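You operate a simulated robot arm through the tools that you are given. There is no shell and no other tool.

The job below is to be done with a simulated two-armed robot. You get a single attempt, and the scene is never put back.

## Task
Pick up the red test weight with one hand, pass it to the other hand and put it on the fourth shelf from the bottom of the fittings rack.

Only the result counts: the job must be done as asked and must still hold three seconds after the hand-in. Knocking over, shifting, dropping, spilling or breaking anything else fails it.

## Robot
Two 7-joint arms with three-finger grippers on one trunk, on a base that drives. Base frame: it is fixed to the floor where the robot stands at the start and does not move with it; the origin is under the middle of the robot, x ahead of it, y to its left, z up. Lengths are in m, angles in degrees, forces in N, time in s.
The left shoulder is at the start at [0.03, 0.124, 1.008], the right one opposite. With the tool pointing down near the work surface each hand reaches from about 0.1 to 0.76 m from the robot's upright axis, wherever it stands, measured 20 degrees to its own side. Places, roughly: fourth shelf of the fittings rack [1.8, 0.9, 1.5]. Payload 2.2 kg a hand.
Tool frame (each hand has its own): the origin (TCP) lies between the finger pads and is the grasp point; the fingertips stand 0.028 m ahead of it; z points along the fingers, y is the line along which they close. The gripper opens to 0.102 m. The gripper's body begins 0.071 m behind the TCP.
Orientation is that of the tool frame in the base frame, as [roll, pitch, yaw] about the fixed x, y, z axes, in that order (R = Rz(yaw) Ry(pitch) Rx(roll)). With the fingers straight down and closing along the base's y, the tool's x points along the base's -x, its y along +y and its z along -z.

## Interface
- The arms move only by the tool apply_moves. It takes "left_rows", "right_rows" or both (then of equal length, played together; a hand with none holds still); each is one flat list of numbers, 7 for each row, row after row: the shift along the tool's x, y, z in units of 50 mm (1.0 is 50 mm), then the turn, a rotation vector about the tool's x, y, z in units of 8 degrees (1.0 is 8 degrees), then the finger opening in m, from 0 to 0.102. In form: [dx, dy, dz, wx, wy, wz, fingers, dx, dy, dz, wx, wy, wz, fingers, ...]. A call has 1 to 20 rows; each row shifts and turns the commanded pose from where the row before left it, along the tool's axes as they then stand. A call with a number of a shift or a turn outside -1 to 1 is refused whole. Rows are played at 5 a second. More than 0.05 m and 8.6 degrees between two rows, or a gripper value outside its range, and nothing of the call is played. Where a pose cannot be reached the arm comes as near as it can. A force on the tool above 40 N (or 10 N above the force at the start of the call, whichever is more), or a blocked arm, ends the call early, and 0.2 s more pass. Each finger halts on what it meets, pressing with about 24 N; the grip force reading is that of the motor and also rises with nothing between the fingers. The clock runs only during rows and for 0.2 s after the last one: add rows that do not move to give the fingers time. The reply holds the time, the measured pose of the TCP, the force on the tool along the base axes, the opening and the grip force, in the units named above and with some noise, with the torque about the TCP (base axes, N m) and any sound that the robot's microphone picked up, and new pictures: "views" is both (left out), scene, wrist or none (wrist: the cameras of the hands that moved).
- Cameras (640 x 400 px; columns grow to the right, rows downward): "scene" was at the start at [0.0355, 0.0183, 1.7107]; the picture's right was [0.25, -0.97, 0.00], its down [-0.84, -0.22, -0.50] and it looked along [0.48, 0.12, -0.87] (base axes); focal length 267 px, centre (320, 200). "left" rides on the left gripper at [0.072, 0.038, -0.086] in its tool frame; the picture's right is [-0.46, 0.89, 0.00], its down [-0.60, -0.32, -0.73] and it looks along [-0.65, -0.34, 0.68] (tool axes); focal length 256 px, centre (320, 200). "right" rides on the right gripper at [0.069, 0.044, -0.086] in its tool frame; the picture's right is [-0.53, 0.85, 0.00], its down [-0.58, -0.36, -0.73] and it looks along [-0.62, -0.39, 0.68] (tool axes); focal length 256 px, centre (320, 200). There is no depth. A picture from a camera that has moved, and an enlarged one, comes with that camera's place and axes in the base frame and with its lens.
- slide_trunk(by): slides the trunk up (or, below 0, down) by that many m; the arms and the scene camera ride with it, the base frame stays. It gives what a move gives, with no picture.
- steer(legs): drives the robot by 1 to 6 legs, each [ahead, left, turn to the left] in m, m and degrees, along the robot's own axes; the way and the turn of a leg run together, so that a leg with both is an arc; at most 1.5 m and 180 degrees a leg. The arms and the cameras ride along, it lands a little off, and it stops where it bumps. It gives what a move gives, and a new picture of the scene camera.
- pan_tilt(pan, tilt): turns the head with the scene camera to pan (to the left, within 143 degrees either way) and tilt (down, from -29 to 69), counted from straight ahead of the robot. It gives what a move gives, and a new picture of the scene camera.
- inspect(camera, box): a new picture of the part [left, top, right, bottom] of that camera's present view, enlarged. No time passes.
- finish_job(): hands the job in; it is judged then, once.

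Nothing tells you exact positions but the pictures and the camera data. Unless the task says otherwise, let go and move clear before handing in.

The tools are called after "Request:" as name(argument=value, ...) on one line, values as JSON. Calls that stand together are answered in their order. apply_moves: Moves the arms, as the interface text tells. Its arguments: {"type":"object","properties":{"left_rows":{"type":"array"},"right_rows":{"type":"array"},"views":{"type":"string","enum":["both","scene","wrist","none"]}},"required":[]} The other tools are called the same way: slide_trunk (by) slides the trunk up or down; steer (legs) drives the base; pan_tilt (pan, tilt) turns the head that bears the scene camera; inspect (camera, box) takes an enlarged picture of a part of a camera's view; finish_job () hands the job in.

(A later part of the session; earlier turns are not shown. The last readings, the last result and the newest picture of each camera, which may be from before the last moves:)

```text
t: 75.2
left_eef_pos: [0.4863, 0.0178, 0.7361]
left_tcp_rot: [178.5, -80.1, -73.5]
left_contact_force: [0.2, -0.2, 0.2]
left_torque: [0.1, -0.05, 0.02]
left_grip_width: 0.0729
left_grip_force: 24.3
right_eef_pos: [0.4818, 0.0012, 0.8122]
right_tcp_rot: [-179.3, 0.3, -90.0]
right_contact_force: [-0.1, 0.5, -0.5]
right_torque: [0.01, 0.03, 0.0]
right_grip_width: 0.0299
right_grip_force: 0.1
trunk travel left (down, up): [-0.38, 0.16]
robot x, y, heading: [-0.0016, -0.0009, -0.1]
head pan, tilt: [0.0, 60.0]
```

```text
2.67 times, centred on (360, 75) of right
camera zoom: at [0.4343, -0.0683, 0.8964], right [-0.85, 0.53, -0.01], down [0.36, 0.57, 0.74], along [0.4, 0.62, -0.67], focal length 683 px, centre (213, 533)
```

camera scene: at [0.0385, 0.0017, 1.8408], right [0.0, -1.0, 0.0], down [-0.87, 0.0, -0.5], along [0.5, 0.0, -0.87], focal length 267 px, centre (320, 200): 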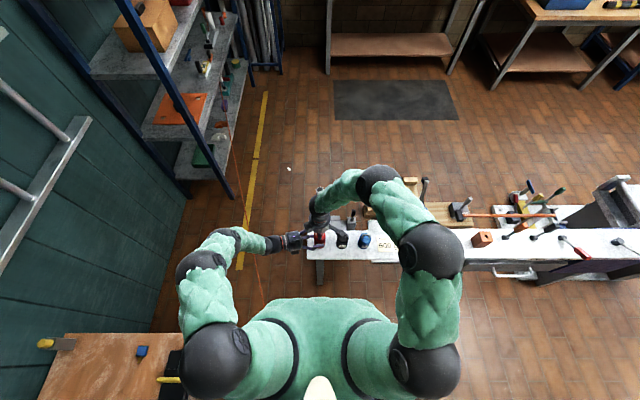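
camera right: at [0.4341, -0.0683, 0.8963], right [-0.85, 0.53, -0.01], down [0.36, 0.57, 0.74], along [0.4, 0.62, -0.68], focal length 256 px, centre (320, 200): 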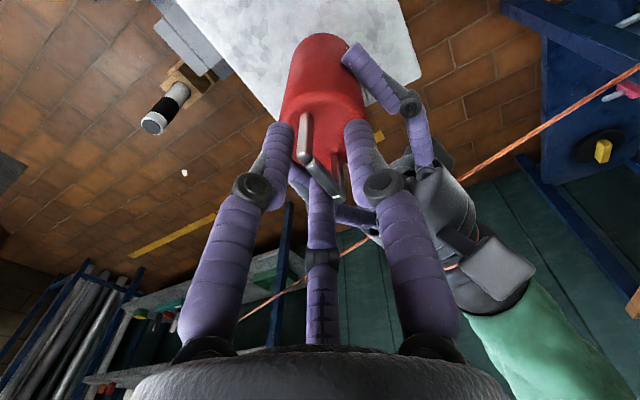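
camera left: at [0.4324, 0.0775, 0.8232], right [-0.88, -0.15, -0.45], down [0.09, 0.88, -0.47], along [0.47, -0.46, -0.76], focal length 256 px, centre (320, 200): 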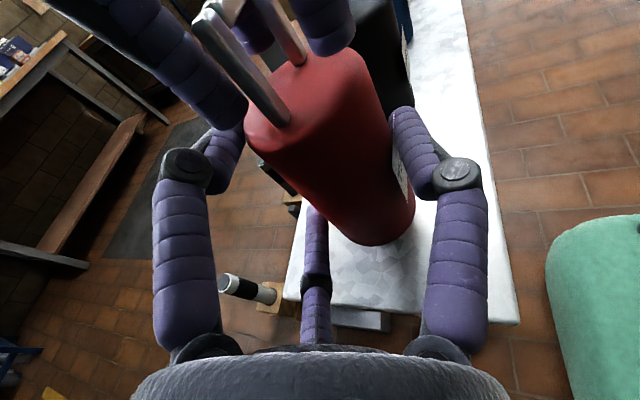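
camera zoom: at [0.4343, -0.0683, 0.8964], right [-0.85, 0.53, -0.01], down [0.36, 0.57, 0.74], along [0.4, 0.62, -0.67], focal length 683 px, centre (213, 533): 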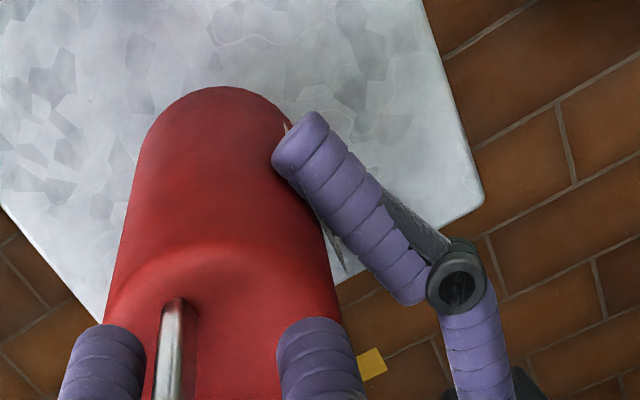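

The torque pattern matches the left hand carrying the weight and the weight hasn't moved. I'll ease the right hand 4 mm forward off the bar and raise it clear slowly.

Request:
apply_moves(right_rows=[0, -0.08, 0, 0, 0, 0, 0.032, 0, 0, -0.15, 0, 0, 0, 0.032, 0, 0, -0.3, 0, 0, 0, 0.032, 0, 0, -0.4, 0, 0, 0, 0.032, 0, 0, 0, 0, 0, 0, 0.032], left_rows=[0, 0, 0, 0, 0, 0, 0, 0, 0, 0, 0, 0, 0, 0, 0, 0, 0, 0, 0, 0, 0, 0, 0, 0, 0, 0, 0, 0, 0, 0, 0, 0, 0, 0, 0], views="both")

```text
t: 76.4
left_eef_pos: [0.4865, 0.0167, 0.7356]
left_tcp_rot: [178.3, -80.0, -73.4]
left_contact_force: [-0.5, -0.7, 0.1]
left_torque: [0.13, -0.03, -0.02]
left_grip_width: 0.0728
left_grip_force: 23.9
right_eef_pos: [0.4844, 0.0023, 0.8541]
right_tcp_rot: [-179.2, 0.2, -90.1]
right_contact_force: [-0.4, -0.4, 0.4]
right_torque: [0.02, 0.03, -0.04]
right_grip_width: 0.0319
right_grip_force: 0.1
trunk travel left (down, up): [-0.38, 0.16]
robot x, y, heading: [0.0001, 0.0007, 0.0]
head pan, tilt: [0.0, 60.0]
camera scene: at [0.0389, 0.0018, 1.8408], right [0.0, -1.0, 0.0], down [-0.87, 0.0, -0.5], along [0.5, 0.0, -0.87], focal length 267 px, centre (320, 200)
camera right: at [0.4379, -0.0685, 0.9386], right [-0.85, 0.53, -0.01], down [0.36, 0.57, 0.74], along [0.4, 0.62, -0.68], focal length 256 px, centre (320, 200)
camera left: at [0.4325, 0.0775, 0.823], right [-0.88, -0.15, -0.45], down [0.09, 0.88, -0.47], along [0.47, -0.46, -0.76], focal length 256 px, centre (320, 200)
```

scene: 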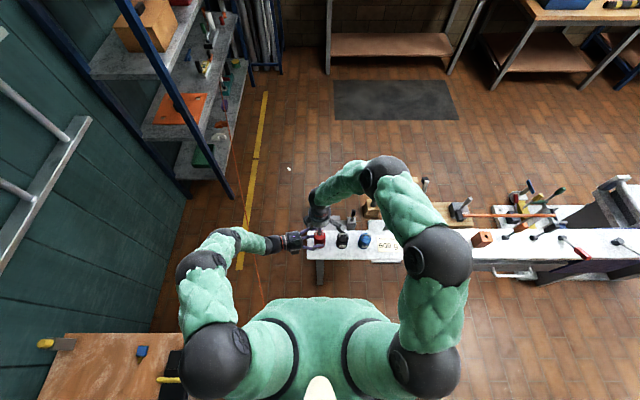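
right: 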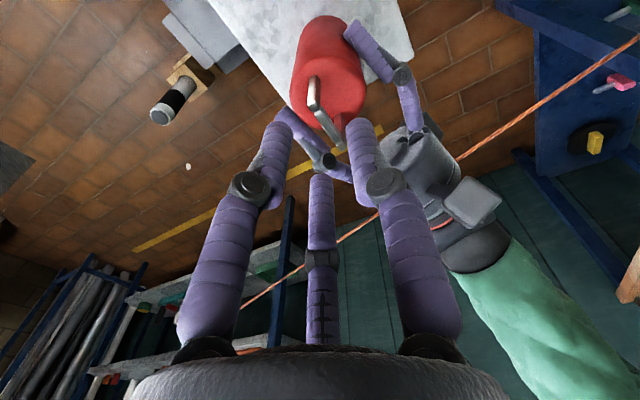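
left: 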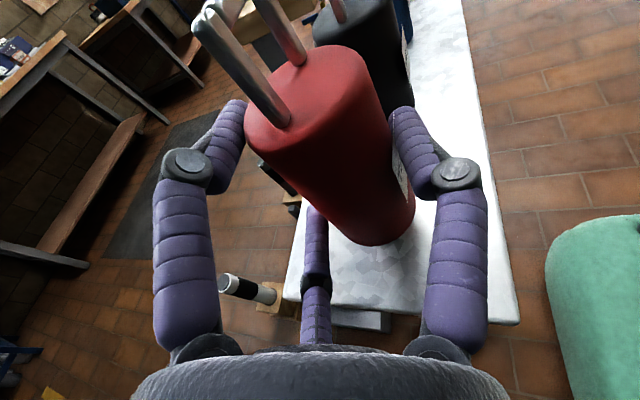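

The right hand is off the handle. I'll raise the right hand further, then test-lift the weight 2 cm with the left hand.

Request:
apply_moves(right_rows=[0, 0, -0.8, 0, 0, 0, 0.05, 0, 0, -0.8, 0, 0, 0, 0.05, 0, 0, -0.8, 0, 0, 0, 0.05, 0, 0, 0, 0, 0, 0, 0.05, 0, 0, 0, 0, 0, 0, 0.05, 0, 0, 0, 0, 0, 0, 0.05], left_rows=[0, 0, 0, 0, 0, 0, 0, 0, 0, 0, 0, 0, 0, 0, 0, 0, 0, 0, 0, 0, 0, 0.15, 0, -0.026, 0, 0, 0, 0, 0.245, 0, -0.042, 0, 0, 0, 0, 0, 0, 0, 0, 0, 0, 0], views="both")

Request:
inspect(camera="scene", box=[270, 200, 350, 260])

```text
t: 77.8
left_eef_pos: [0.4862, 0.0156, 0.7556]
left_tcp_rot: [178.2, -80.1, -73.4]
left_contact_force: [0.3, -0.6, -8.2]
left_torque: [0.1, -0.03, -0.02]
left_grip_width: 0.0726
left_grip_force: 24.2
right_eef_pos: [0.4821, -0.0006, 0.9759]
right_tcp_rot: [-179.3, 0.2, -90.0]
right_contact_force: [0.2, 0.1, 0.9]
right_torque: [0.01, -0.02, -0.01]
right_grip_width: 0.0498
right_grip_force: 0.0
trunk travel left (down, up): [-0.38, 0.16]
robot x, y, heading: [-0.0032, 0.0021, -0.0]
head pan, tilt: [0.0, 60.0]
camera scene: at [0.0389, 0.0017, 1.8408], right [0.0, -1.0, 0.0], down [-0.87, 0.0, -0.5], along [0.5, 0.0, -0.87], focal length 267 px, centre (320, 200)
camera right: at [0.4365, -0.0694, 1.0594], right [-0.85, 0.53, -0.01], down [0.36, 0.57, 0.74], along [0.4, 0.62, -0.68], focal length 256 px, centre (320, 200)
camera left: at [0.4326, 0.0769, 0.8429], right [-0.88, -0.15, -0.45], down [0.09, 0.88, -0.47], along [0.47, -0.46, -0.76], focal length 256 px, centre (320, 200)
```

scene: 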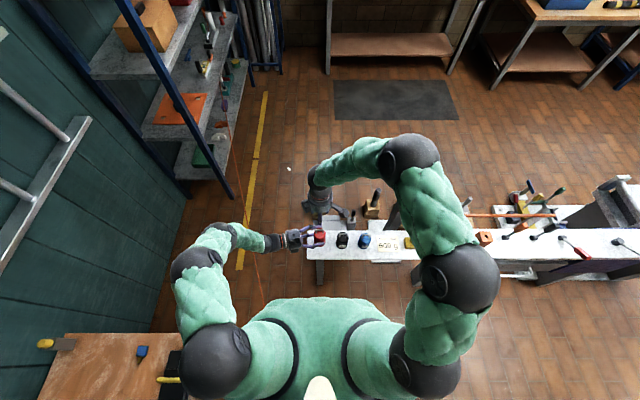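
right: 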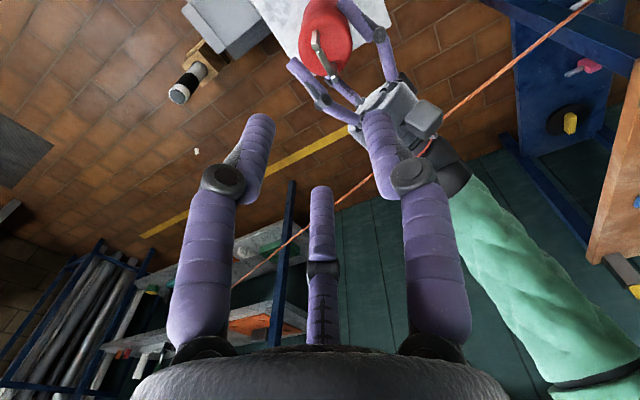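
left: 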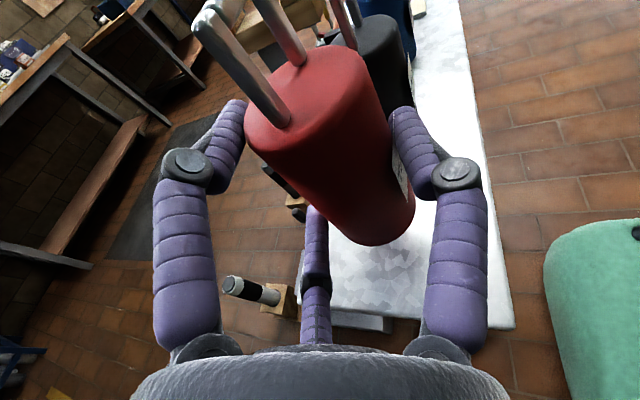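

```text
6.67 times, centred on (310, 230) of scene
camera zoom: at [0.0389, 0.0017, 1.8408], right [0.0, -1.0, 0.0], down [-0.87, 0.0, -0.5], along [0.5, 0.0, -0.87], focal length 1783 px, centre (387, 0)
```

zoom: 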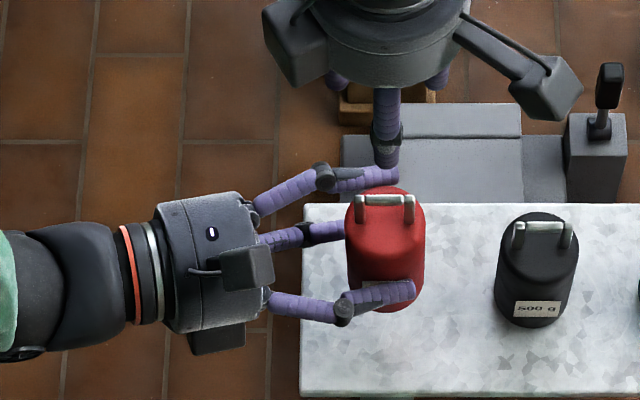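

The left hand now carries the weight alone (8 N load, weight steady in the fingers), so the pass is done. I'll move the right hand aside, then raise the left hand with the weight.

Request:
apply_moves(right_rows=[0, 0, -0.6, 0, 0, 0, 0.05, 0.667, 0.333, -0.333, 0, 0, 0, 0.05, 0.667, 0.333, -0.333, 0, 0, 0, 0.05, 0.667, 0.333, -0.333, 0, 0, 0, 0.05, 0.667, 0.333, -0.333, 0, 0, 0, 0.05, 0.667, 0.333, -0.333, 0, 0, 0, 0.05, 0.667, 0.333, -0.333, 0, 0, 0, 0.05, 0, 0, 0, 0, 0, 0, 0.05], left_rows=[0, 0, 0, 0, 0, 0, 0, 0, 0, 0, 0, 0, 0, 0, 0, 0, 0, 0, 0, 0, 0, 0, 0, 0, 0, 0, 0, 0, 0.2, 0, -0.035, 0, 0, 0, 0, 0.3, 0, -0.052, 0, 0, 0, 0, 0.4, 0, -0.07, 0, 0, 0, 0, 0.3, 0, -0.052, 0, 0, 0, 0], views="both")

```text
t: 79.6
left_eef_pos: [0.4867, 0.0163, 0.8151]
left_tcp_rot: [178.4, -80.1, -73.4]
left_contact_force: [-0.7, 0.1, -6.9]
left_torque: [0.09, -0.05, 0.0]
left_grip_width: 0.0728
left_grip_force: 24.0
right_eef_pos: [0.382, -0.1994, 1.101]
right_tcp_rot: [-179.3, 0.2, -90.0]
right_contact_force: [-0.4, -0.7, -0.3]
right_torque: [-0.04, 0.02, -0.03]
right_grip_width: 0.0501
right_grip_force: 0.0
trunk travel left (down, up): [-0.38, 0.16]
robot x, y, heading: [-0.0016, 0.0011, -0.0]
head pan, tilt: [0.0, 60.0]
camera scene: at [0.0393, 0.0024, 1.8408], right [0.0, -1.0, 0.0], down [-0.87, 0.0, -0.5], along [0.5, 0.0, -0.87], focal length 267 px, centre (320, 200)
camera right: at [0.3347, -0.2685, 1.1869], right [-0.85, 0.53, -0.01], down [0.36, 0.57, 0.74], along [0.4, 0.62, -0.68], focal length 256 px, centre (320, 200)
camera left: at [0.4329, 0.077, 0.9038], right [-0.88, -0.15, -0.45], down [0.09, 0.88, -0.47], along [0.47, -0.46, -0.76], focal length 256 px, centre (320, 200)
```

scene: 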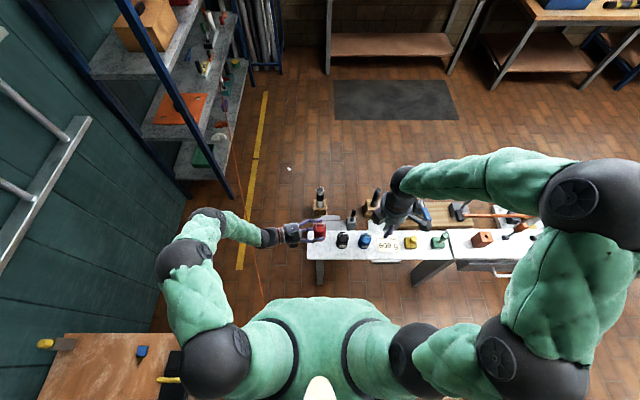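
right: 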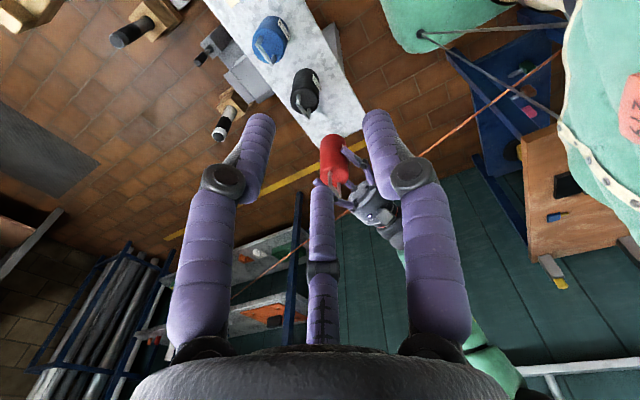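
left: 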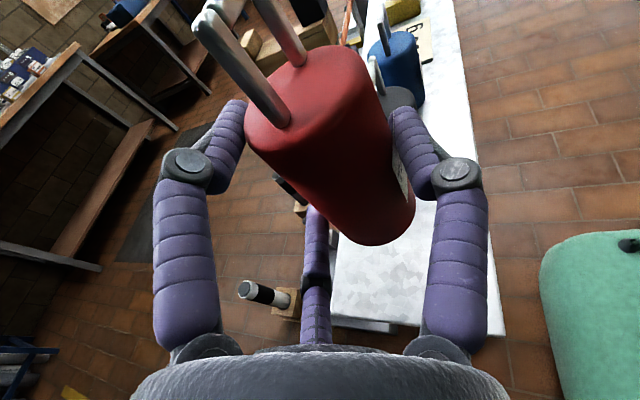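

Steady. I'll lift the left hand further, then raise the trunk so both hands are high for driving.

Request:
apply_moves(left_rows=[0.5, 0, -0.087, 0, 0, 0, 0, 0.6, 0, -0.104, 0, 0, 0, 0, 0.7, 0, -0.121, 0, 0, 0, 0, 0.7, 0, -0.121, 0, 0, 0, 0, 0.7, 0, -0.121, 0, 0, 0, 0, 0.5, 0, -0.087, 0, 0, 0, 0, 0, 0, 0, 0, 0, 0, 0], views="none")

Request:
slide_trunk(by=0.15)

Request:
pan_tilt(pan=-70, tilt=45)

Request:
inspect(camera="left", box=[0, 0, 640, 400])

```text
t: 81.2
left_eef_pos: [0.488, 0.0167, 1.0029]
left_tcp_rot: [178.0, -80.1, -73.2]
left_contact_force: [0.3, 0.1, -7.6]
left_torque: [0.12, -0.04, -0.03]
left_grip_width: 0.0728
left_grip_force: 24.1
right_eef_pos: [0.3804, -0.1987, 1.1028]
right_tcp_rot: [-179.3, 0.1, -90.0]
right_contact_force: [0.1, -0.1, 0.8]
right_torque: [0.01, -0.03, -0.01]
right_grip_width: 0.0502
right_grip_force: 0.1
trunk travel left (down, up): [-0.38, 0.16]
robot x, y, heading: [0.0003, -0.0003, 0.0]
head pan, tilt: [0.0, 60.0]
```

```text
t: 83.0
left_eef_pos: [0.489, 0.0158, 1.1535]
left_tcp_rot: [178.3, -80.1, -73.3]
left_contact_force: [-0.6, -1.1, -7.3]
left_torque: [0.1, -0.08, 0.01]
left_grip_width: 0.0724
left_grip_force: 24.5
right_eef_pos: [0.3812, -0.2001, 1.2528]
right_tcp_rot: [-179.3, 0.2, -90.0]
right_contact_force: [-0.8, 0.1, 0.0]
right_torque: [-0.01, 0.01, 0.0]
right_grip_width: 0.0498
right_grip_force: 0.0
trunk travel left (down, up): [-0.53, 0.01]
robot x, y, heading: [-0.0013, 0.0039, -0.1]
head pan, tilt: [0.0, 60.0]
```

```text
t: 84.4
left_eef_pos: [0.4879, 0.0167, 1.1534]
left_tcp_rot: [178.4, -80.1, -73.5]
left_contact_force: [0.6, -0.5, -7.9]
left_torque: [0.11, -0.02, 0.02]
left_grip_width: 0.0728
left_grip_force: 24.4
right_eef_pos: [0.3805, -0.199, 1.252]
right_tcp_rot: [-179.3, 0.2, -89.9]
right_contact_force: [0.5, 0.7, -1.0]
right_torque: [0.0, 0.02, 0.04]
right_grip_width: 0.0501
right_grip_force: 0.0
trunk travel left (down, up): [-0.53, 0.01]
robot x, y, heading: [0.0022, -0.0024, -0.0]
head pan, tilt: [-70.0, 45.0]
camera scene: at [-0.0003, -0.0748, 2.0103], right [-0.94, -0.34, 0.0], down [-0.24, 0.66, -0.71], along [0.24, -0.66, -0.71], focal length 267 px, centre (320, 200)
```

scene: 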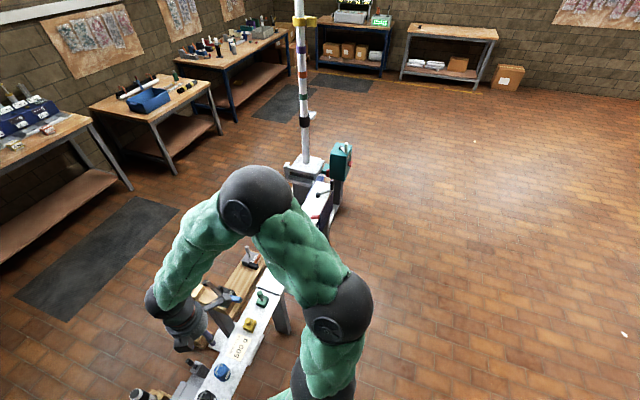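

```text
1.00 times, centred on (320, 200) of left (not enlarged: the box is as wide or as high as the picture)
camera zoom: at [0.4332, 0.0773, 1.2407], right [-0.88, -0.15, -0.45], down [0.09, 0.88, -0.47], along [0.47, -0.46, -0.76], focal length 256 px, centre (320, 200)
```

zoom: 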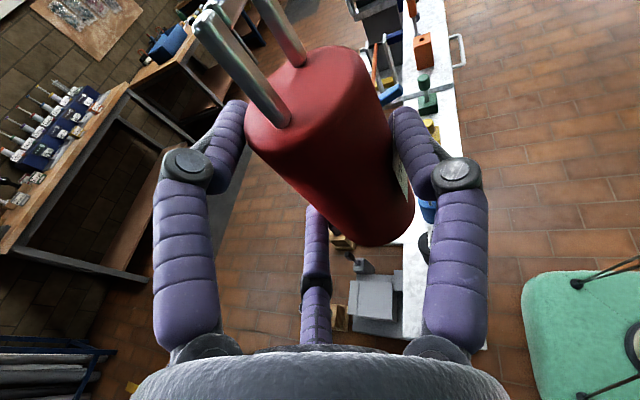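

The weight is steady in the left hand. The route goes right and back away from the cord, around the bench's right end, then up to the rack. First leg: move right and slightly back.

Request:
steer(legs=[[-0.3, -0.8, 0]])

Request:
inspect(camera="left", box=[0, 0, 640, 400])

```text
t: 88.9
left_eef_pos: [0.1843, -0.7848, 1.1532]
left_tcp_rot: [178.4, -80.2, -73.6]
left_contact_force: [0.2, 0.5, -7.1]
left_torque: [0.08, -0.06, -0.01]
left_grip_width: 0.0728
left_grip_force: 23.9
right_eef_pos: [0.0781, -0.9998, 1.2521]
right_tcp_rot: [-179.4, 0.2, -90.1]
right_contact_force: [0.0, -1.9, 0.0]
right_torque: [-0.02, 0.0, -0.02]
right_grip_width: 0.05
right_grip_force: 0.1
trunk travel left (down, up): [-0.53, 0.01]
robot x, y, heading: [-0.3037, -0.7986, -0.2]
head pan, tilt: [-70.0, 45.0]
camera scene: at [-0.303, -0.8755, 2.0103], right [-0.94, -0.34, 0.0], down [-0.24, 0.66, -0.71], along [0.24, -0.66, -0.71], focal length 267 px, centre (320, 200)
```

scene: 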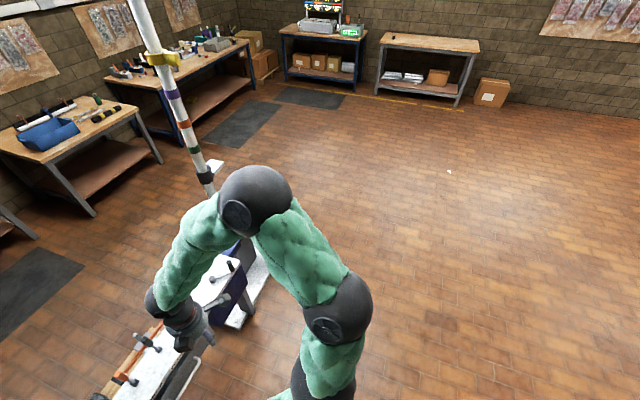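

```text
1.00 times, centred on (320, 200) of left (not enlarged: the box is as wide or as high as the picture)
camera zoom: at [0.1309, -0.7241, 1.2408], right [-0.88, -0.15, -0.45], down [0.09, 0.88, -0.47], along [0.47, -0.46, -0.76], focal length 256 px, centre (320, 200)
```

zoom: 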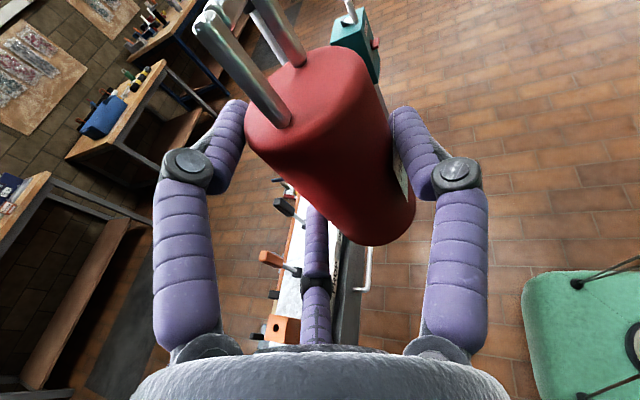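

Request:
steer(legs=[[0, -1.5, 0], [0, -0.4, 0]])

Request:
pan_tilt(pan=30, tilt=40)

Request:
pan_tilt(pan=0, tilt=40)

```text
t: 98.5
left_eef_pos: [0.1763, -2.6963, 1.1532]
left_tcp_rot: [178.6, -80.0, -73.9]
left_contact_force: [-0.1, 0.6, -7.6]
left_torque: [0.11, -0.05, -0.01]
left_grip_width: 0.0726
left_grip_force: 24.9
right_eef_pos: [0.0675, -2.9108, 1.2527]
right_tcp_rot: [-179.3, 0.3, -90.2]
right_contact_force: [0.3, -0.4, 0.1]
right_torque: [-0.01, -0.03, -0.04]
right_grip_width: 0.0501
right_grip_force: 0.1
trunk travel left (down, up): [-0.53, 0.01]
robot x, y, heading: [-0.3132, -2.7094, -0.1]
head pan, tilt: [-70.0, 45.0]
camera scene: at [-0.313, -2.7853, 2.0103], right [-0.94, -0.34, 0.0], down [-0.24, 0.67, -0.71], along [0.24, -0.67, -0.71], focal length 267 px, centre (320, 200)
```

scene: 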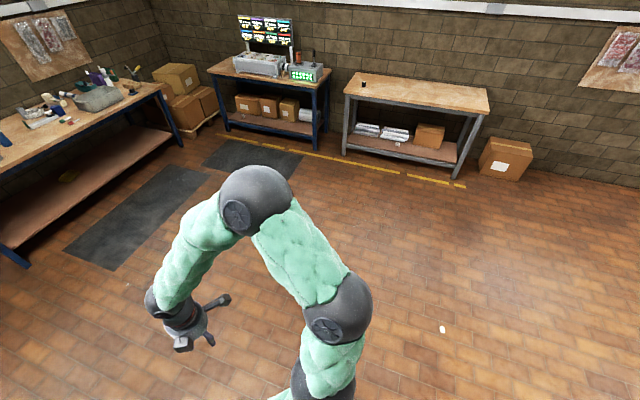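

```text
t: 100.2
left_eef_pos: [0.175, -2.696, 1.1535]
left_tcp_rot: [178.4, -80.2, -73.7]
left_contact_force: [0.5, 0.5, -7.9]
left_torque: [0.14, -0.05, 0.04]
left_grip_width: 0.0727
left_grip_force: 24.2
right_eef_pos: [0.0682, -2.9107, 1.2528]
right_tcp_rot: [-179.2, 0.2, -90.3]
right_contact_force: [-0.3, 0.0, -0.3]
right_torque: [-0.02, -0.05, -0.02]
right_grip_width: 0.0498
right_grip_force: 0.2
trunk travel left (down, up): [-0.53, 0.01]
robot x, y, heading: [-0.3094, -2.7112, -0.2]
head pan, tilt: [30.0, 40.0]
camera scene: at [-0.2667, -2.667, 2.0176], right [0.5, -0.87, 0.0], down [-0.56, -0.32, -0.77], along [0.66, 0.38, -0.64], focal length 267 px, centre (320, 200)
```

scene: 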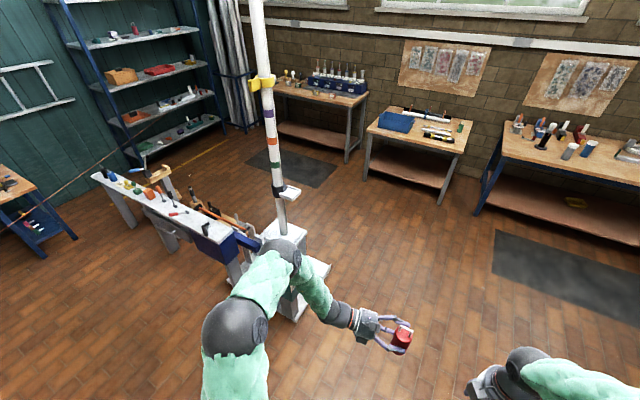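

```text
t: 101.2
left_eef_pos: [0.1751, -2.6963, 1.1532]
left_tcp_rot: [178.6, -80.1, -73.7]
left_contact_force: [-0.4, -1.3, -7.7]
left_torque: [0.09, -0.08, 0.03]
left_grip_width: 0.0727
left_grip_force: 23.8
right_eef_pos: [0.0677, -2.911, 1.2525]
right_tcp_rot: [-179.3, 0.2, -90.2]
right_contact_force: [0.3, 0.2, 0.2]
right_torque: [-0.03, 0.02, 0.03]
right_grip_width: 0.0501
right_grip_force: 0.1
trunk travel left (down, up): [-0.53, 0.01]
robot x, y, heading: [-0.311, -2.7103, -0.1]
head pan, tilt: [0.0, 40.0]
camera scene: at [-0.2555, -2.7092, 2.0175], right [0.0, -1.0, 0.0], down [-0.64, 0.0, -0.77], along [0.77, 0.0, -0.64], focal length 267 px, centre (320, 200)
```

scene: 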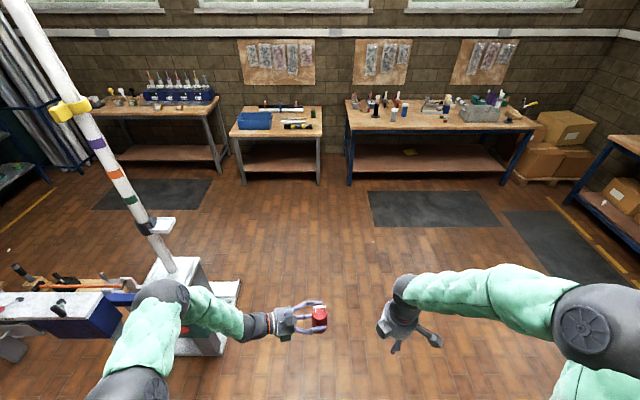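

Passed the end of the island; the weight is still steady. Before turning toward the rack I want the right arm tucked, since its elbow sticks out far; I'll lower it beside the body and look.

Request:
apply_moves(right_rows=[0.286, 0.229, 0.857, 0, 0, 0, 0.05, 0.286, 0.229, 0.857, 0, 0, 0, 0.05, 0.286, 0.229, 0.857, 0, 0, 0, 0.05, 0.286, 0.229, 0.857, 0, 0, 0, 0.05, 0.286, 0.229, 0.857, 0, 0, 0, 0.05, 0.286, 0.229, 0.857, 0, 0, 0, 0.05, 0.286, 0.229, 0.857, 0, 0, 0, 0.05], views="none")

Request:
pan_tilt(pan=-50, tilt=60)

```text
t: 102.8
left_eef_pos: [0.1755, -2.6964, 1.1527]
left_tcp_rot: [178.5, -80.1, -73.7]
left_contact_force: [0.1, 0.7, -7.8]
left_torque: [0.14, -0.05, 0.03]
left_grip_width: 0.0727
left_grip_force: 24.0
right_eef_pos: [-0.0091, -3.0115, 0.9485]
right_tcp_rot: [-179.3, 0.2, -90.2]
right_contact_force: [0.7, -0.7, 0.9]
right_torque: [0.0, 0.04, 0.03]
right_grip_width: 0.0502
right_grip_force: 0.2
trunk travel left (down, up): [-0.53, 0.01]
robot x, y, heading: [-0.3134, -2.7127, -0.3]
head pan, tilt: [0.0, 40.0]
```

```text
t: 104.0
left_eef_pos: [0.1758, -2.6955, 1.1529]
left_tcp_rot: [178.4, -80.1, -73.8]
left_contact_force: [0.0, -0.1, -7.3]
left_torque: [0.12, -0.05, -0.03]
left_grip_width: 0.0724
left_grip_force: 24.4
right_eef_pos: [-0.0104, -3.0099, 0.9509]
right_tcp_rot: [-179.3, 0.3, -90.1]
right_contact_force: [0.6, 1.1, -1.0]
right_torque: [0.03, 0.02, -0.03]
right_grip_width: 0.05
right_grip_force: 0.0
trunk travel left (down, up): [-0.53, 0.01]
robot x, y, heading: [-0.3119, -2.7099, -0.1]
head pan, tilt: [-50.0, 60.0]
camera scene: at [-0.2979, -2.7601, 1.9909], right [-0.77, -0.64, 0.0], down [-0.55, 0.66, -0.5], along [0.32, -0.38, -0.87], focal length 267 px, centre (320, 200)
```

scene: 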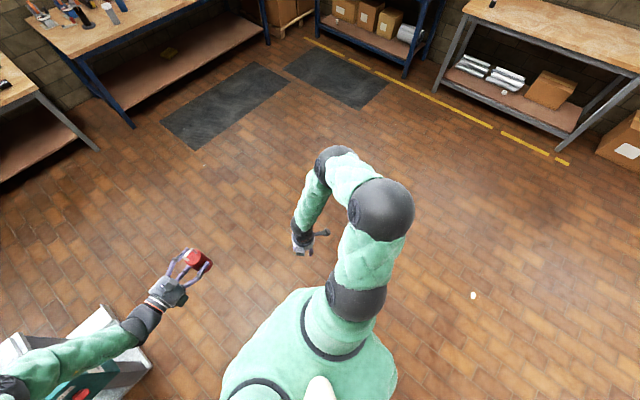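

The right arm is now tucked. I'll turn left 75° here in the open, then check the surroundings.

Request:
steer(legs=[[0, 0, 75]])

Request:
pan_tilt(pan=-45, tilt=40)

Request:
inspect(camera="left", box=[0, 0, 640, 400])

```text
t: 107.6
left_eef_pos: [-0.1968, -2.2366, 1.1539]
left_tcp_rot: [178.4, -80.2, 0.8]
left_contact_force: [0.4, -0.6, -7.8]
left_torque: [0.1, 0.11, 0.0]
left_grip_width: 0.0724
left_grip_force: 24.1
right_eef_pos: [0.0572, -2.4992, 0.9512]
right_tcp_rot: [-179.4, 0.2, -15.7]
right_contact_force: [-0.3, 0.4, 0.1]
right_torque: [-0.02, 0.0, 0.01]
right_grip_width: 0.0498
right_grip_force: 0.1
trunk travel left (down, up): [-0.53, 0.01]
robot x, y, heading: [-0.3111, -2.7096, 74.3]
head pan, tilt: [-50.0, 60.0]
camera scene: at [-0.2587, -2.7096, 1.9908], right [0.41, -0.91, 0.0], down [-0.79, -0.36, -0.5], along [0.46, 0.21, -0.87], focal length 267 px, centre (320, 200)
```

scene: 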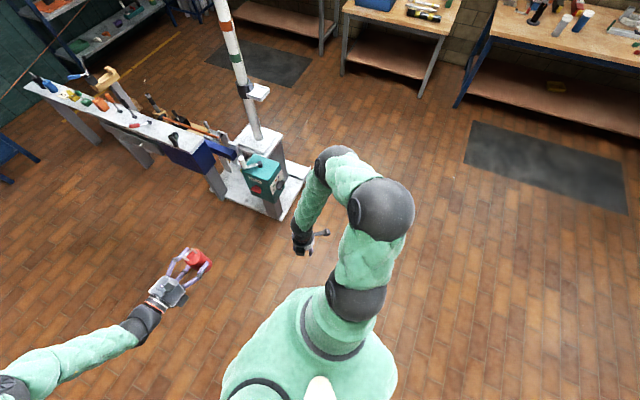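

```text
t: 108.4
left_eef_pos: [-0.1962, -2.2361, 1.1527]
left_tcp_rot: [178.4, -80.0, 0.7]
left_contact_force: [-0.2, 0.5, -6.5]
left_torque: [0.06, 0.08, 0.02]
left_grip_width: 0.0725
left_grip_force: 24.3
right_eef_pos: [0.0566, -2.4992, 0.9498]
right_tcp_rot: [-179.3, 0.3, -15.7]
right_contact_force: [-0.6, 0.1, 0.1]
right_torque: [0.02, -0.01, 0.02]
right_grip_width: 0.0501
right_grip_force: 0.2
trunk travel left (down, up): [-0.53, 0.01]
robot x, y, heading: [-0.3121, -2.7076, 74.0]
head pan, tilt: [-45.0, 40.0]
camera scene: at [-0.2452, -2.6955, 2.0175], right [0.49, -0.87, 0.0], down [-0.56, -0.32, -0.77], along [0.67, 0.37, -0.64], focal length 267 px, centre (320, 200)
```

scene: 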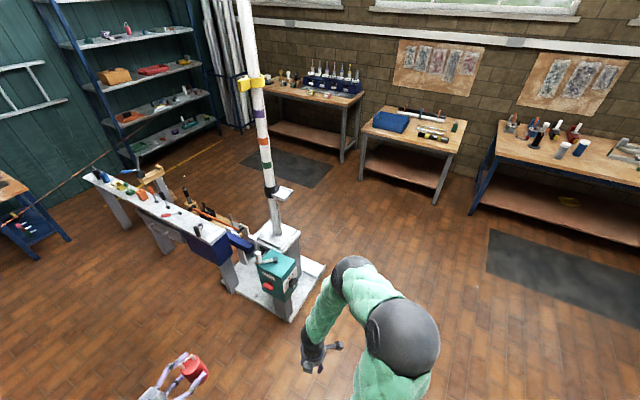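

```text
1.00 times, centred on (320, 200) of left (not enlarged: the box is as wide or as high as the picture)
camera zoom: at [-0.2684, -2.2732, 1.2406], right [-0.09, -0.89, -0.45], down [-0.82, 0.33, -0.47], along [0.57, 0.33, -0.76], focal length 256 px, centre (320, 200)
```

zoom: 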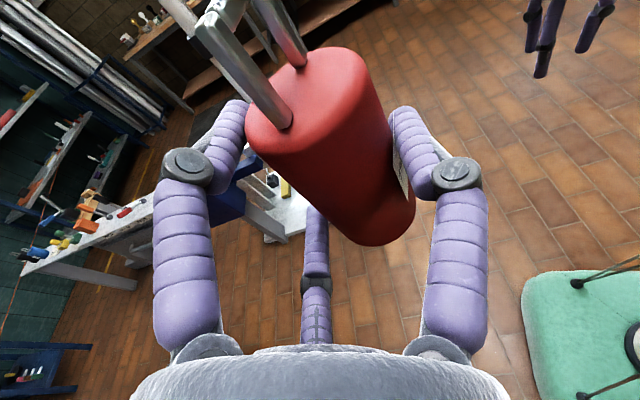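

Clear path ahead. I'll swing out a bit further right, then move across behind the island toward the aisle in front of the rack.

Request:
steer(legs=[[-0.158, -0.357, 0], [0.386, -1.346, 0]])

Request:
inspect(camera="left", box=[0, 0, 640, 400])

Request:
pan_tilt(pan=10, tilt=35)

```text
t: 117.4
left_eef_pos: [1.4939, -2.4866, 1.1529]
left_tcp_rot: [178.4, -80.1, 0.4]
left_contact_force: [-0.3, 0.0, -8.3]
left_torque: [0.08, 0.09, 0.01]
left_grip_width: 0.0728
left_grip_force: 24.0
right_eef_pos: [1.7447, -2.7504, 0.951]
right_tcp_rot: [-179.3, 0.2, -16.1]
right_contact_force: [0.5, 0.4, -0.1]
right_torque: [0.0, 0.01, -0.02]
right_grip_width: 0.05
right_grip_force: 0.0
trunk travel left (down, up): [-0.53, 0.01]
robot x, y, heading: [1.373, -2.9612, 73.8]
head pan, tilt: [-45.0, 40.0]
camera scene: at [1.4411, -2.9438, 2.0176], right [0.48, -0.88, 0.0], down [-0.56, -0.31, -0.77], along [0.67, 0.37, -0.64], focal length 267 px, centre (320, 200)
```

scene: 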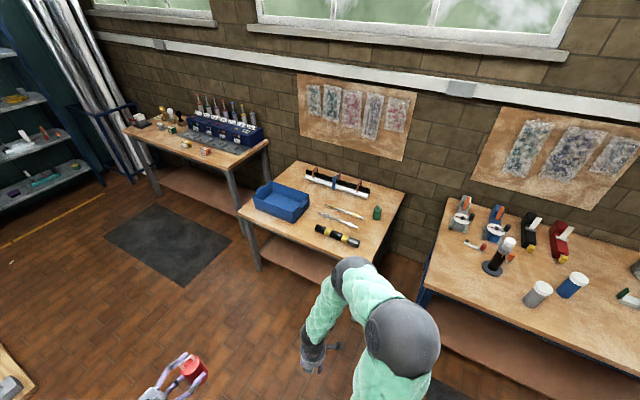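

```text
1.00 times, centred on (320, 200) of left (not enlarged: the box is as wide or as high as the picture)
camera zoom: at [1.4214, -2.5214, 1.2406], right [-0.1, -0.89, -0.45], down [-0.82, 0.33, -0.47], along [0.57, 0.32, -0.76], focal length 256 px, centre (320, 200)
```

zoom: 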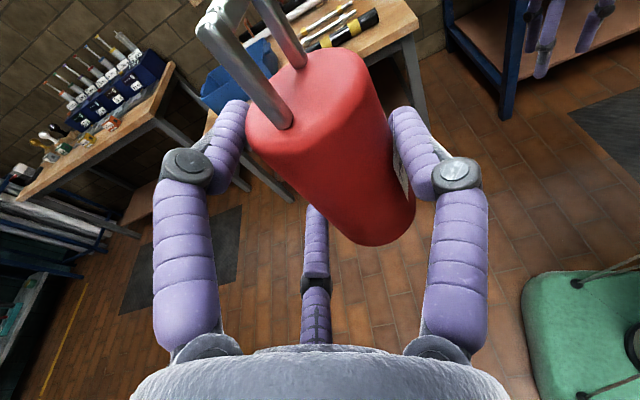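

```text
t: 118.6
left_eef_pos: [1.4935, -2.4857, 1.153]
left_tcp_rot: [178.4, -80.1, 0.3]
left_contact_force: [-0.1, 0.2, -7.6]
left_torque: [0.07, 0.06, 0.03]
left_grip_width: 0.0727
left_grip_force: 23.7
right_eef_pos: [1.7442, -2.7491, 0.9504]
right_tcp_rot: [-179.3, 0.2, -16.1]
right_contact_force: [0.1, 1.3, 0.1]
right_torque: [0.0, 0.0, 0.04]
right_grip_width: 0.0502
right_grip_force: 0.0
trunk travel left (down, up): [-0.53, 0.01]
robot x, y, heading: [1.3767, -2.959, 74.0]
head pan, tilt: [10.0, 35.0]
camera scene: at [1.3761, -2.8973, 2.0251], right [0.99, -0.11, 0.0], down [-0.06, -0.57, -0.82], along [0.09, 0.81, -0.57], focal length 267 px, centre (320, 200)
```

scene: 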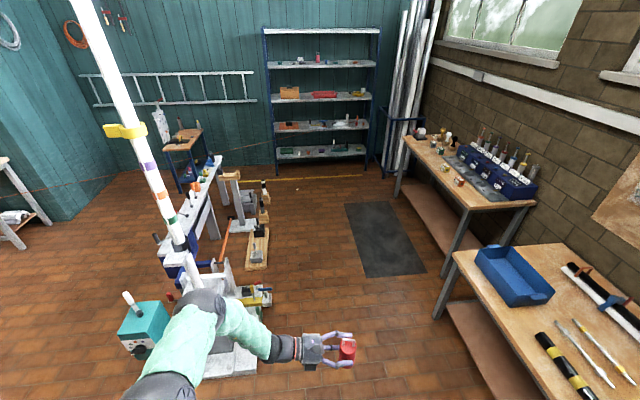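

The rack is now in clear view: five shelves, the fourth from the bottom holds a few items. The aisle is free, so I drive toward the rack and stop well before it.

Request:
steer(legs=[[1.22, 0.209, 0], [1.12, 0.19, 0]])

Request:
pan_tilt(pan=20, tilt=20)

Request:
inspect(camera="scene", box=[180, 60, 440, 220])

Request:
inspect(camera="left", box=[0, 0, 640, 400])

```text
t: 130.3
left_eef_pos: [1.7385, -0.1143, 1.1529]
left_tcp_rot: [178.3, -80.1, 1.4]
left_contact_force: [-0.3, 0.1, -7.1]
left_torque: [0.09, 0.08, 0.04]
left_grip_width: 0.0725
left_grip_force: 24.2
right_eef_pos: [1.9924, -0.3751, 0.9504]
right_tcp_rot: [-179.2, 0.2, -15.5]
right_contact_force: [0.5, -0.5, 0.1]
right_torque: [-0.02, -0.02, 0.0]
right_grip_width: 0.05
right_grip_force: 0.0
trunk travel left (down, up): [-0.53, 0.01]
robot x, y, heading: [1.6269, -0.5875, 75.0]
head pan, tilt: [10.0, 35.0]
camera scene: at [1.627, -0.5274, 2.0251], right [1.0, -0.09, 0.0], down [-0.05, -0.57, -0.82], along [0.08, 0.82, -0.57], focal length 267 px, centre (320, 200)
```

scene: 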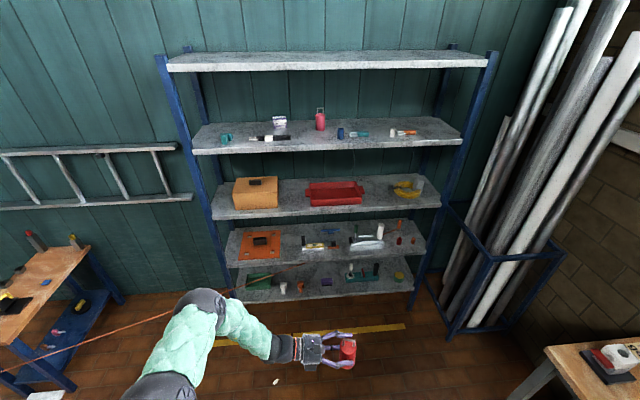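

```text
t: 131.1
left_eef_pos: [1.7392, -0.1151, 1.1521]
left_tcp_rot: [178.4, -80.0, 1.3]
left_contact_force: [0.8, 0.0, -7.4]
left_torque: [0.08, 0.11, 0.0]
left_grip_width: 0.0726
left_grip_force: 24.4
right_eef_pos: [1.9926, -0.3748, 0.9513]
right_tcp_rot: [-179.3, 0.2, -15.5]
right_contact_force: [-0.5, 0.3, -0.1]
right_torque: [0.01, 0.01, 0.04]
right_grip_width: 0.0499
right_grip_force: 0.0
trunk travel left (down, up): [-0.53, 0.01]
robot x, y, heading: [1.6303, -0.589, 74.8]
head pan, tilt: [20.0, 20.0]
camera scene: at [1.6113, -0.5225, 2.0489], right [1.0, 0.08, 0.0], down [0.03, -0.34, -0.94], along [-0.08, 0.94, -0.34], focal length 267 px, centre (320, 200)
```

scene: 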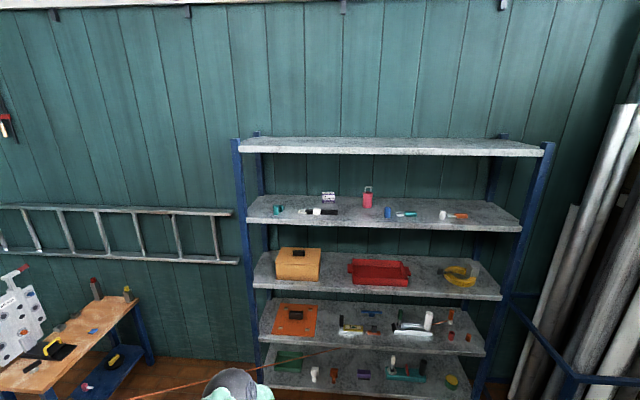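

```text
2.46 times, centred on (310, 140) of scene
camera zoom: at [1.6113, -0.5225, 2.0489], right [1.0, 0.08, 0.0], down [0.03, -0.34, -0.94], along [-0.08, 0.94, -0.34], focal length 658 px, centre (345, 348)
```

zoom: 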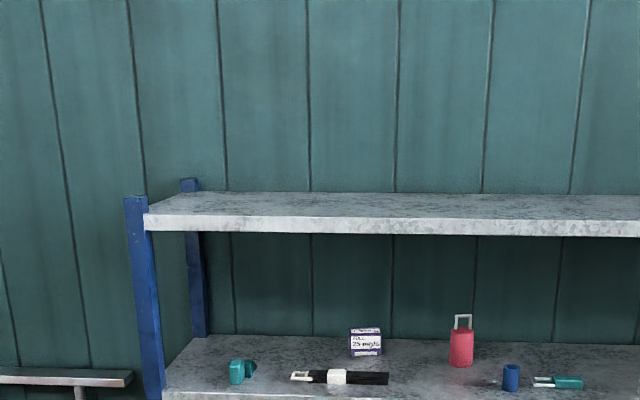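

```text
1.00 times, centred on (320, 200) of left (not enlarged: the box is as wide or as high as the picture)
camera zoom: at [1.6668, -0.1512, 1.2405], right [-0.09, -0.89, -0.45], down [-0.82, 0.32, -0.47], along [0.56, 0.33, -0.76], focal length 256 px, centre (320, 200)
```

zoom: 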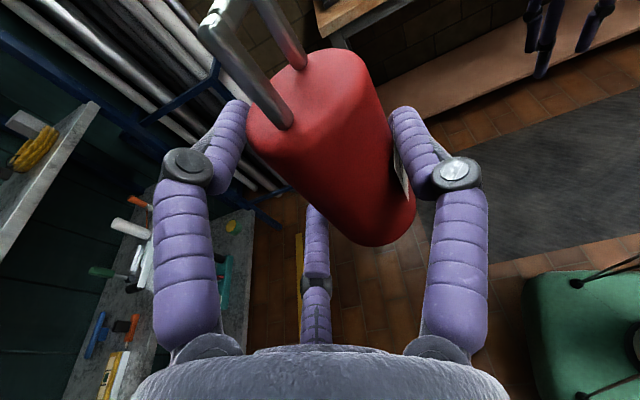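

I've got the layout: shelf 4's top is at z≈1.50 with its front edge at y≈0.685, and there is a free gap at x≈1.62–1.82 between the marker and the blue piece, with the pink item behind at y≈0.89. I'll raise the left hand and turn it to point toward the rack while still well in front of it.

Request:
apply_moves(left_rows=[0.64, -0.277, -0.46, 0, 0, 0, 0, 0.64, -0.277, -0.46, 0, 0, 0, 0, 0.64, -0.277, -0.46, 0, 0, 0, 0, 0.64, -0.277, -0.46, 0, 0, 0, 0, 0.64, -0.277, -0.46, 0, 0, 0, 0, 0.64, -0.277, -0.46, 0, 0, 0, 0, 0.64, -0.277, -0.46, 0, 0, 0, 0, 0, 0, 0, 0, 0, 0, 0], views="wrist")

Request:
apply_moves(left_rows=[0, 0, 0, 0.954, 0.004, -0.165, 0, 0, 0, 0, 0.954, 0.004, -0.165, 0, 0, 0, 0, 0.954, 0.004, -0.165, 0, 0, 0, 0, 0.954, 0.004, -0.165, 0, 0, 0, 0, 0.954, 0.004, -0.165, 0, 0, 0, 0, 0.954, 0.004, -0.165, 0, 0, 0, 0, 0.954, 0.004, -0.165, 0, 0, 0, 0, 0.954, 0.004, -0.165, 0, 0, 0, 0, 0, 0, 0, 0], views="both")

```text
t: 132.9
left_eef_pos: [1.6195, -0.0153, 1.3995]
left_tcp_rot: [177.9, -80.1, 1.4]
left_contact_force: [0.8, 0.2, -6.7]
left_torque: [0.06, 0.08, -0.01]
left_grip_width: 0.0724
left_grip_force: 23.7
right_eef_pos: [1.9934, -0.3748, 0.9506]
right_tcp_rot: [-179.2, 0.2, -15.4]
right_contact_force: [0.1, 0.0, -1.1]
right_torque: [0.01, 0.0, 0.01]
right_grip_width: 0.0499
right_grip_force: 0.0
trunk travel left (down, up): [-0.53, 0.01]
robot x, y, heading: [1.6259, -0.586, 74.8]
head pan, tilt: [20.0, 20.0]
camera left: at [1.5472, -0.0513, 1.4882], right [-0.09, -0.89, -0.45], down [-0.82, 0.32, -0.47], along [0.56, 0.33, -0.76], focal length 256 px, centre (320, 200)
```

left: 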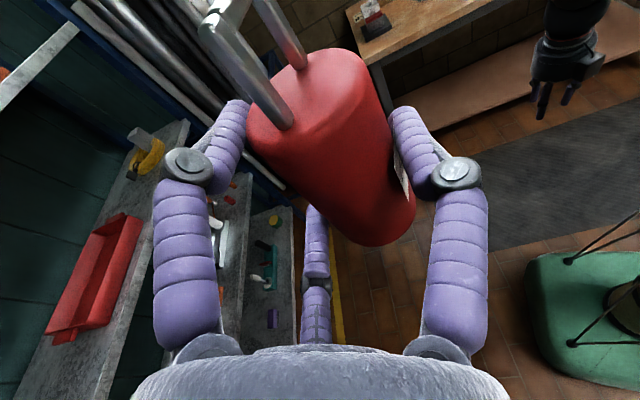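

```text
t: 134.9
left_eef_pos: [1.6186, -0.0156, 1.4005]
left_tcp_rot: [179.1, -80.0, 62.6]
left_contact_force: [0.3, -0.6, -7.4]
left_torque: [-0.08, 0.1, 0.0]
left_grip_width: 0.0726
left_grip_force: 23.8
right_eef_pos: [1.9935, -0.3747, 0.9502]
right_tcp_rot: [-179.3, 0.2, -15.3]
right_contact_force: [1.0, -0.1, 0.7]
right_torque: [-0.02, 0.0, 0.02]
right_grip_width: 0.05
right_grip_force: 0.1
trunk travel left (down, up): [-0.53, 0.01]
robot x, y, heading: [1.6254, -0.5917, 74.7]
head pan, tilt: [20.0, 20.0]
camera scene: at [1.6104, -0.522, 2.0489], right [1.0, 0.08, 0.0], down [0.03, -0.34, -0.94], along [-0.08, 0.94, -0.34], focal length 267 px, centre (320, 200)
camera left: at [1.6182, -0.0965, 1.4878], right [0.74, -0.49, -0.46], down [-0.67, -0.57, -0.47], along [-0.03, 0.65, -0.76], focal length 256 px, centre (320, 200)
```

scene: 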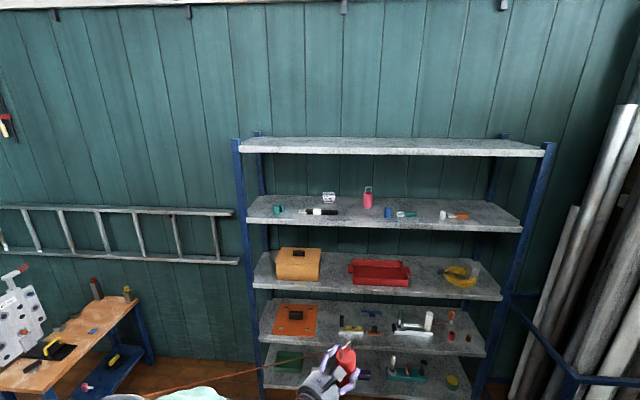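
left: 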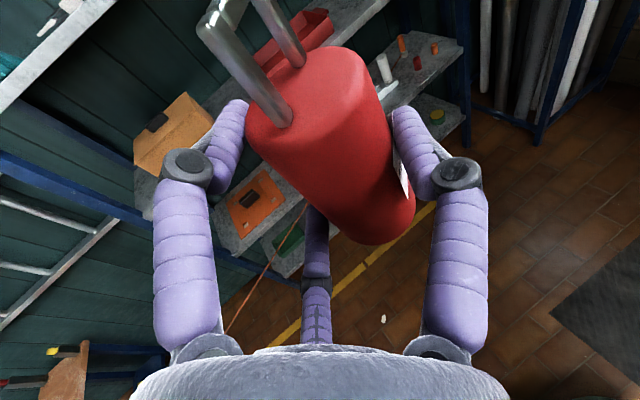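

Request:
inspect(camera="scene", box=[290, 320, 390, 400])

```text
5.00 times, centred on (340, 360) of scene
camera zoom: at [1.6104, -0.522, 2.0489], right [1.0, 0.08, 0.0], down [0.03, -0.34, -0.94], along [-0.08, 0.94, -0.34], focal length 1337 px, centre (220, -600)
```

zoom: 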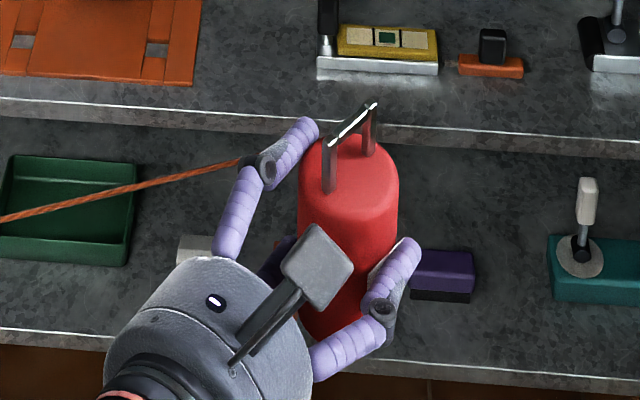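

The weight hangs upright and solid. I'll raise it to z≈1.62 and then drive up to the rack, stopping just short of the shelf edge.

Request:
apply_moves(left_rows=[0.722, 0.002, -0.127, 0, 0, 0, 0, 0.722, 0.002, -0.127, 0, 0, 0, 0, 0.722, 0.002, -0.127, 0, 0, 0, 0, 0.722, 0.002, -0.127, 0, 0, 0, 0, 0.722, 0.002, -0.127, 0, 0, 0, 0, 0.722, 0.002, -0.127, 0, 0, 0, 0, 0, 0, 0, 0, 0, 0, 0], views="none")

Request:
steer(legs=[[0.467, 0.105, 0]])

Request:
pan_tilt(pan=10, tilt=25)

```text
t: 136.5
left_eef_pos: [1.6198, -0.0153, 1.6205]
left_tcp_rot: [178.6, -80.0, 62.9]
left_contact_force: [-0.4, -0.5, -7.5]
left_torque: [-0.05, 0.07, -0.03]
left_grip_width: 0.0724
left_grip_force: 24.2
right_eef_pos: [1.9927, -0.3744, 0.9501]
right_tcp_rot: [-179.2, 0.2, -15.4]
right_contact_force: [-0.6, -0.6, -0.2]
right_torque: [0.0, 0.02, 0.0]
right_grip_width: 0.0501
right_grip_force: 0.0
trunk travel left (down, up): [-0.53, 0.01]
robot x, y, heading: [1.6229, -0.5927, 74.6]
head pan, tilt: [20.0, 20.0]
```

```text
t: 139.3
left_eef_pos: [1.6409, 0.4552, 1.6206]
left_tcp_rot: [178.9, -80.1, 62.5]
left_contact_force: [-0.2, -0.1, -6.7]
left_torque: [-0.06, 0.15, 0.0]
left_grip_width: 0.0727
left_grip_force: 23.9
right_eef_pos: [2.015, 0.0962, 0.9529]
right_tcp_rot: [-179.3, 0.2, -15.5]
right_contact_force: [0.2, -0.2, -0.3]
right_torque: [0.03, 0.0, -0.05]
right_grip_width: 0.0501
right_grip_force: 0.1
trunk travel left (down, up): [-0.53, 0.01]
robot x, y, heading: [1.6471, -0.1187, 74.6]
head pan, tilt: [20.0, 20.0]
camera scene: at [1.6326, -0.0504, 2.049], right [1.0, 0.08, 0.0], down [0.03, -0.34, -0.94], along [-0.08, 0.94, -0.34], focal length 267 px, centre (320, 200)
```

scene: 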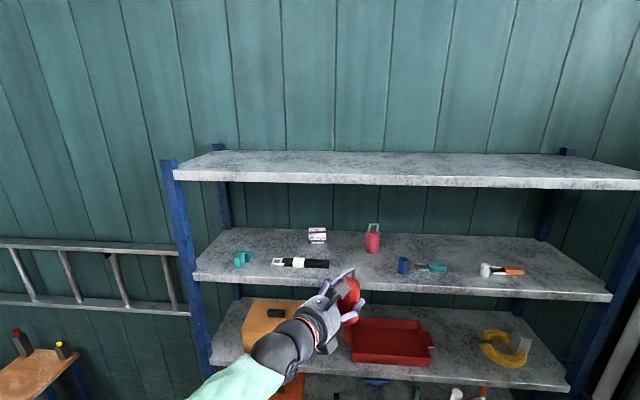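

```text
t: 140.0
left_eef_pos: [1.6404, 0.4561, 1.6202]
left_tcp_rot: [178.8, -80.0, 62.7]
left_contact_force: [-0.4, 0.3, -7.3]
left_torque: [-0.04, 0.13, 0.0]
left_grip_width: 0.0726
left_grip_force: 24.1
right_eef_pos: [2.0144, 0.0978, 0.9497]
right_tcp_rot: [-179.3, 0.2, -15.5]
right_contact_force: [-0.2, -0.1, 0.8]
right_torque: [0.0, 0.03, 0.01]
right_grip_width: 0.05
right_grip_force: 0.1
trunk travel left (down, up): [-0.53, 0.01]
robot x, y, heading: [1.6465, -0.1164, 74.4]
head pan, tilt: [10.0, 25.0]
camera scene: at [1.6488, -0.0504, 2.0409], right [1.0, -0.09, 0.0], down [-0.04, -0.42, -0.91], along [0.08, 0.9, -0.42], focal length 267 px, centre (320, 200)
```

scene: 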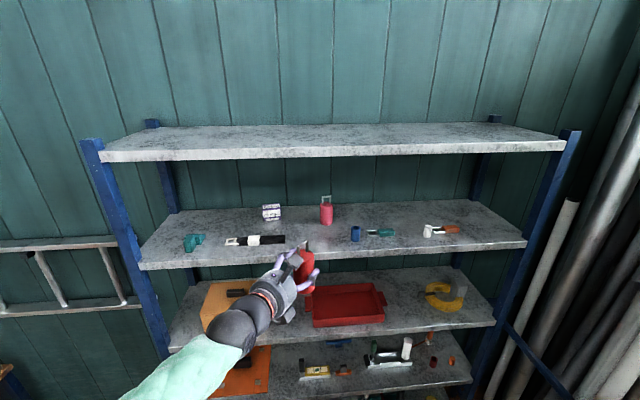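

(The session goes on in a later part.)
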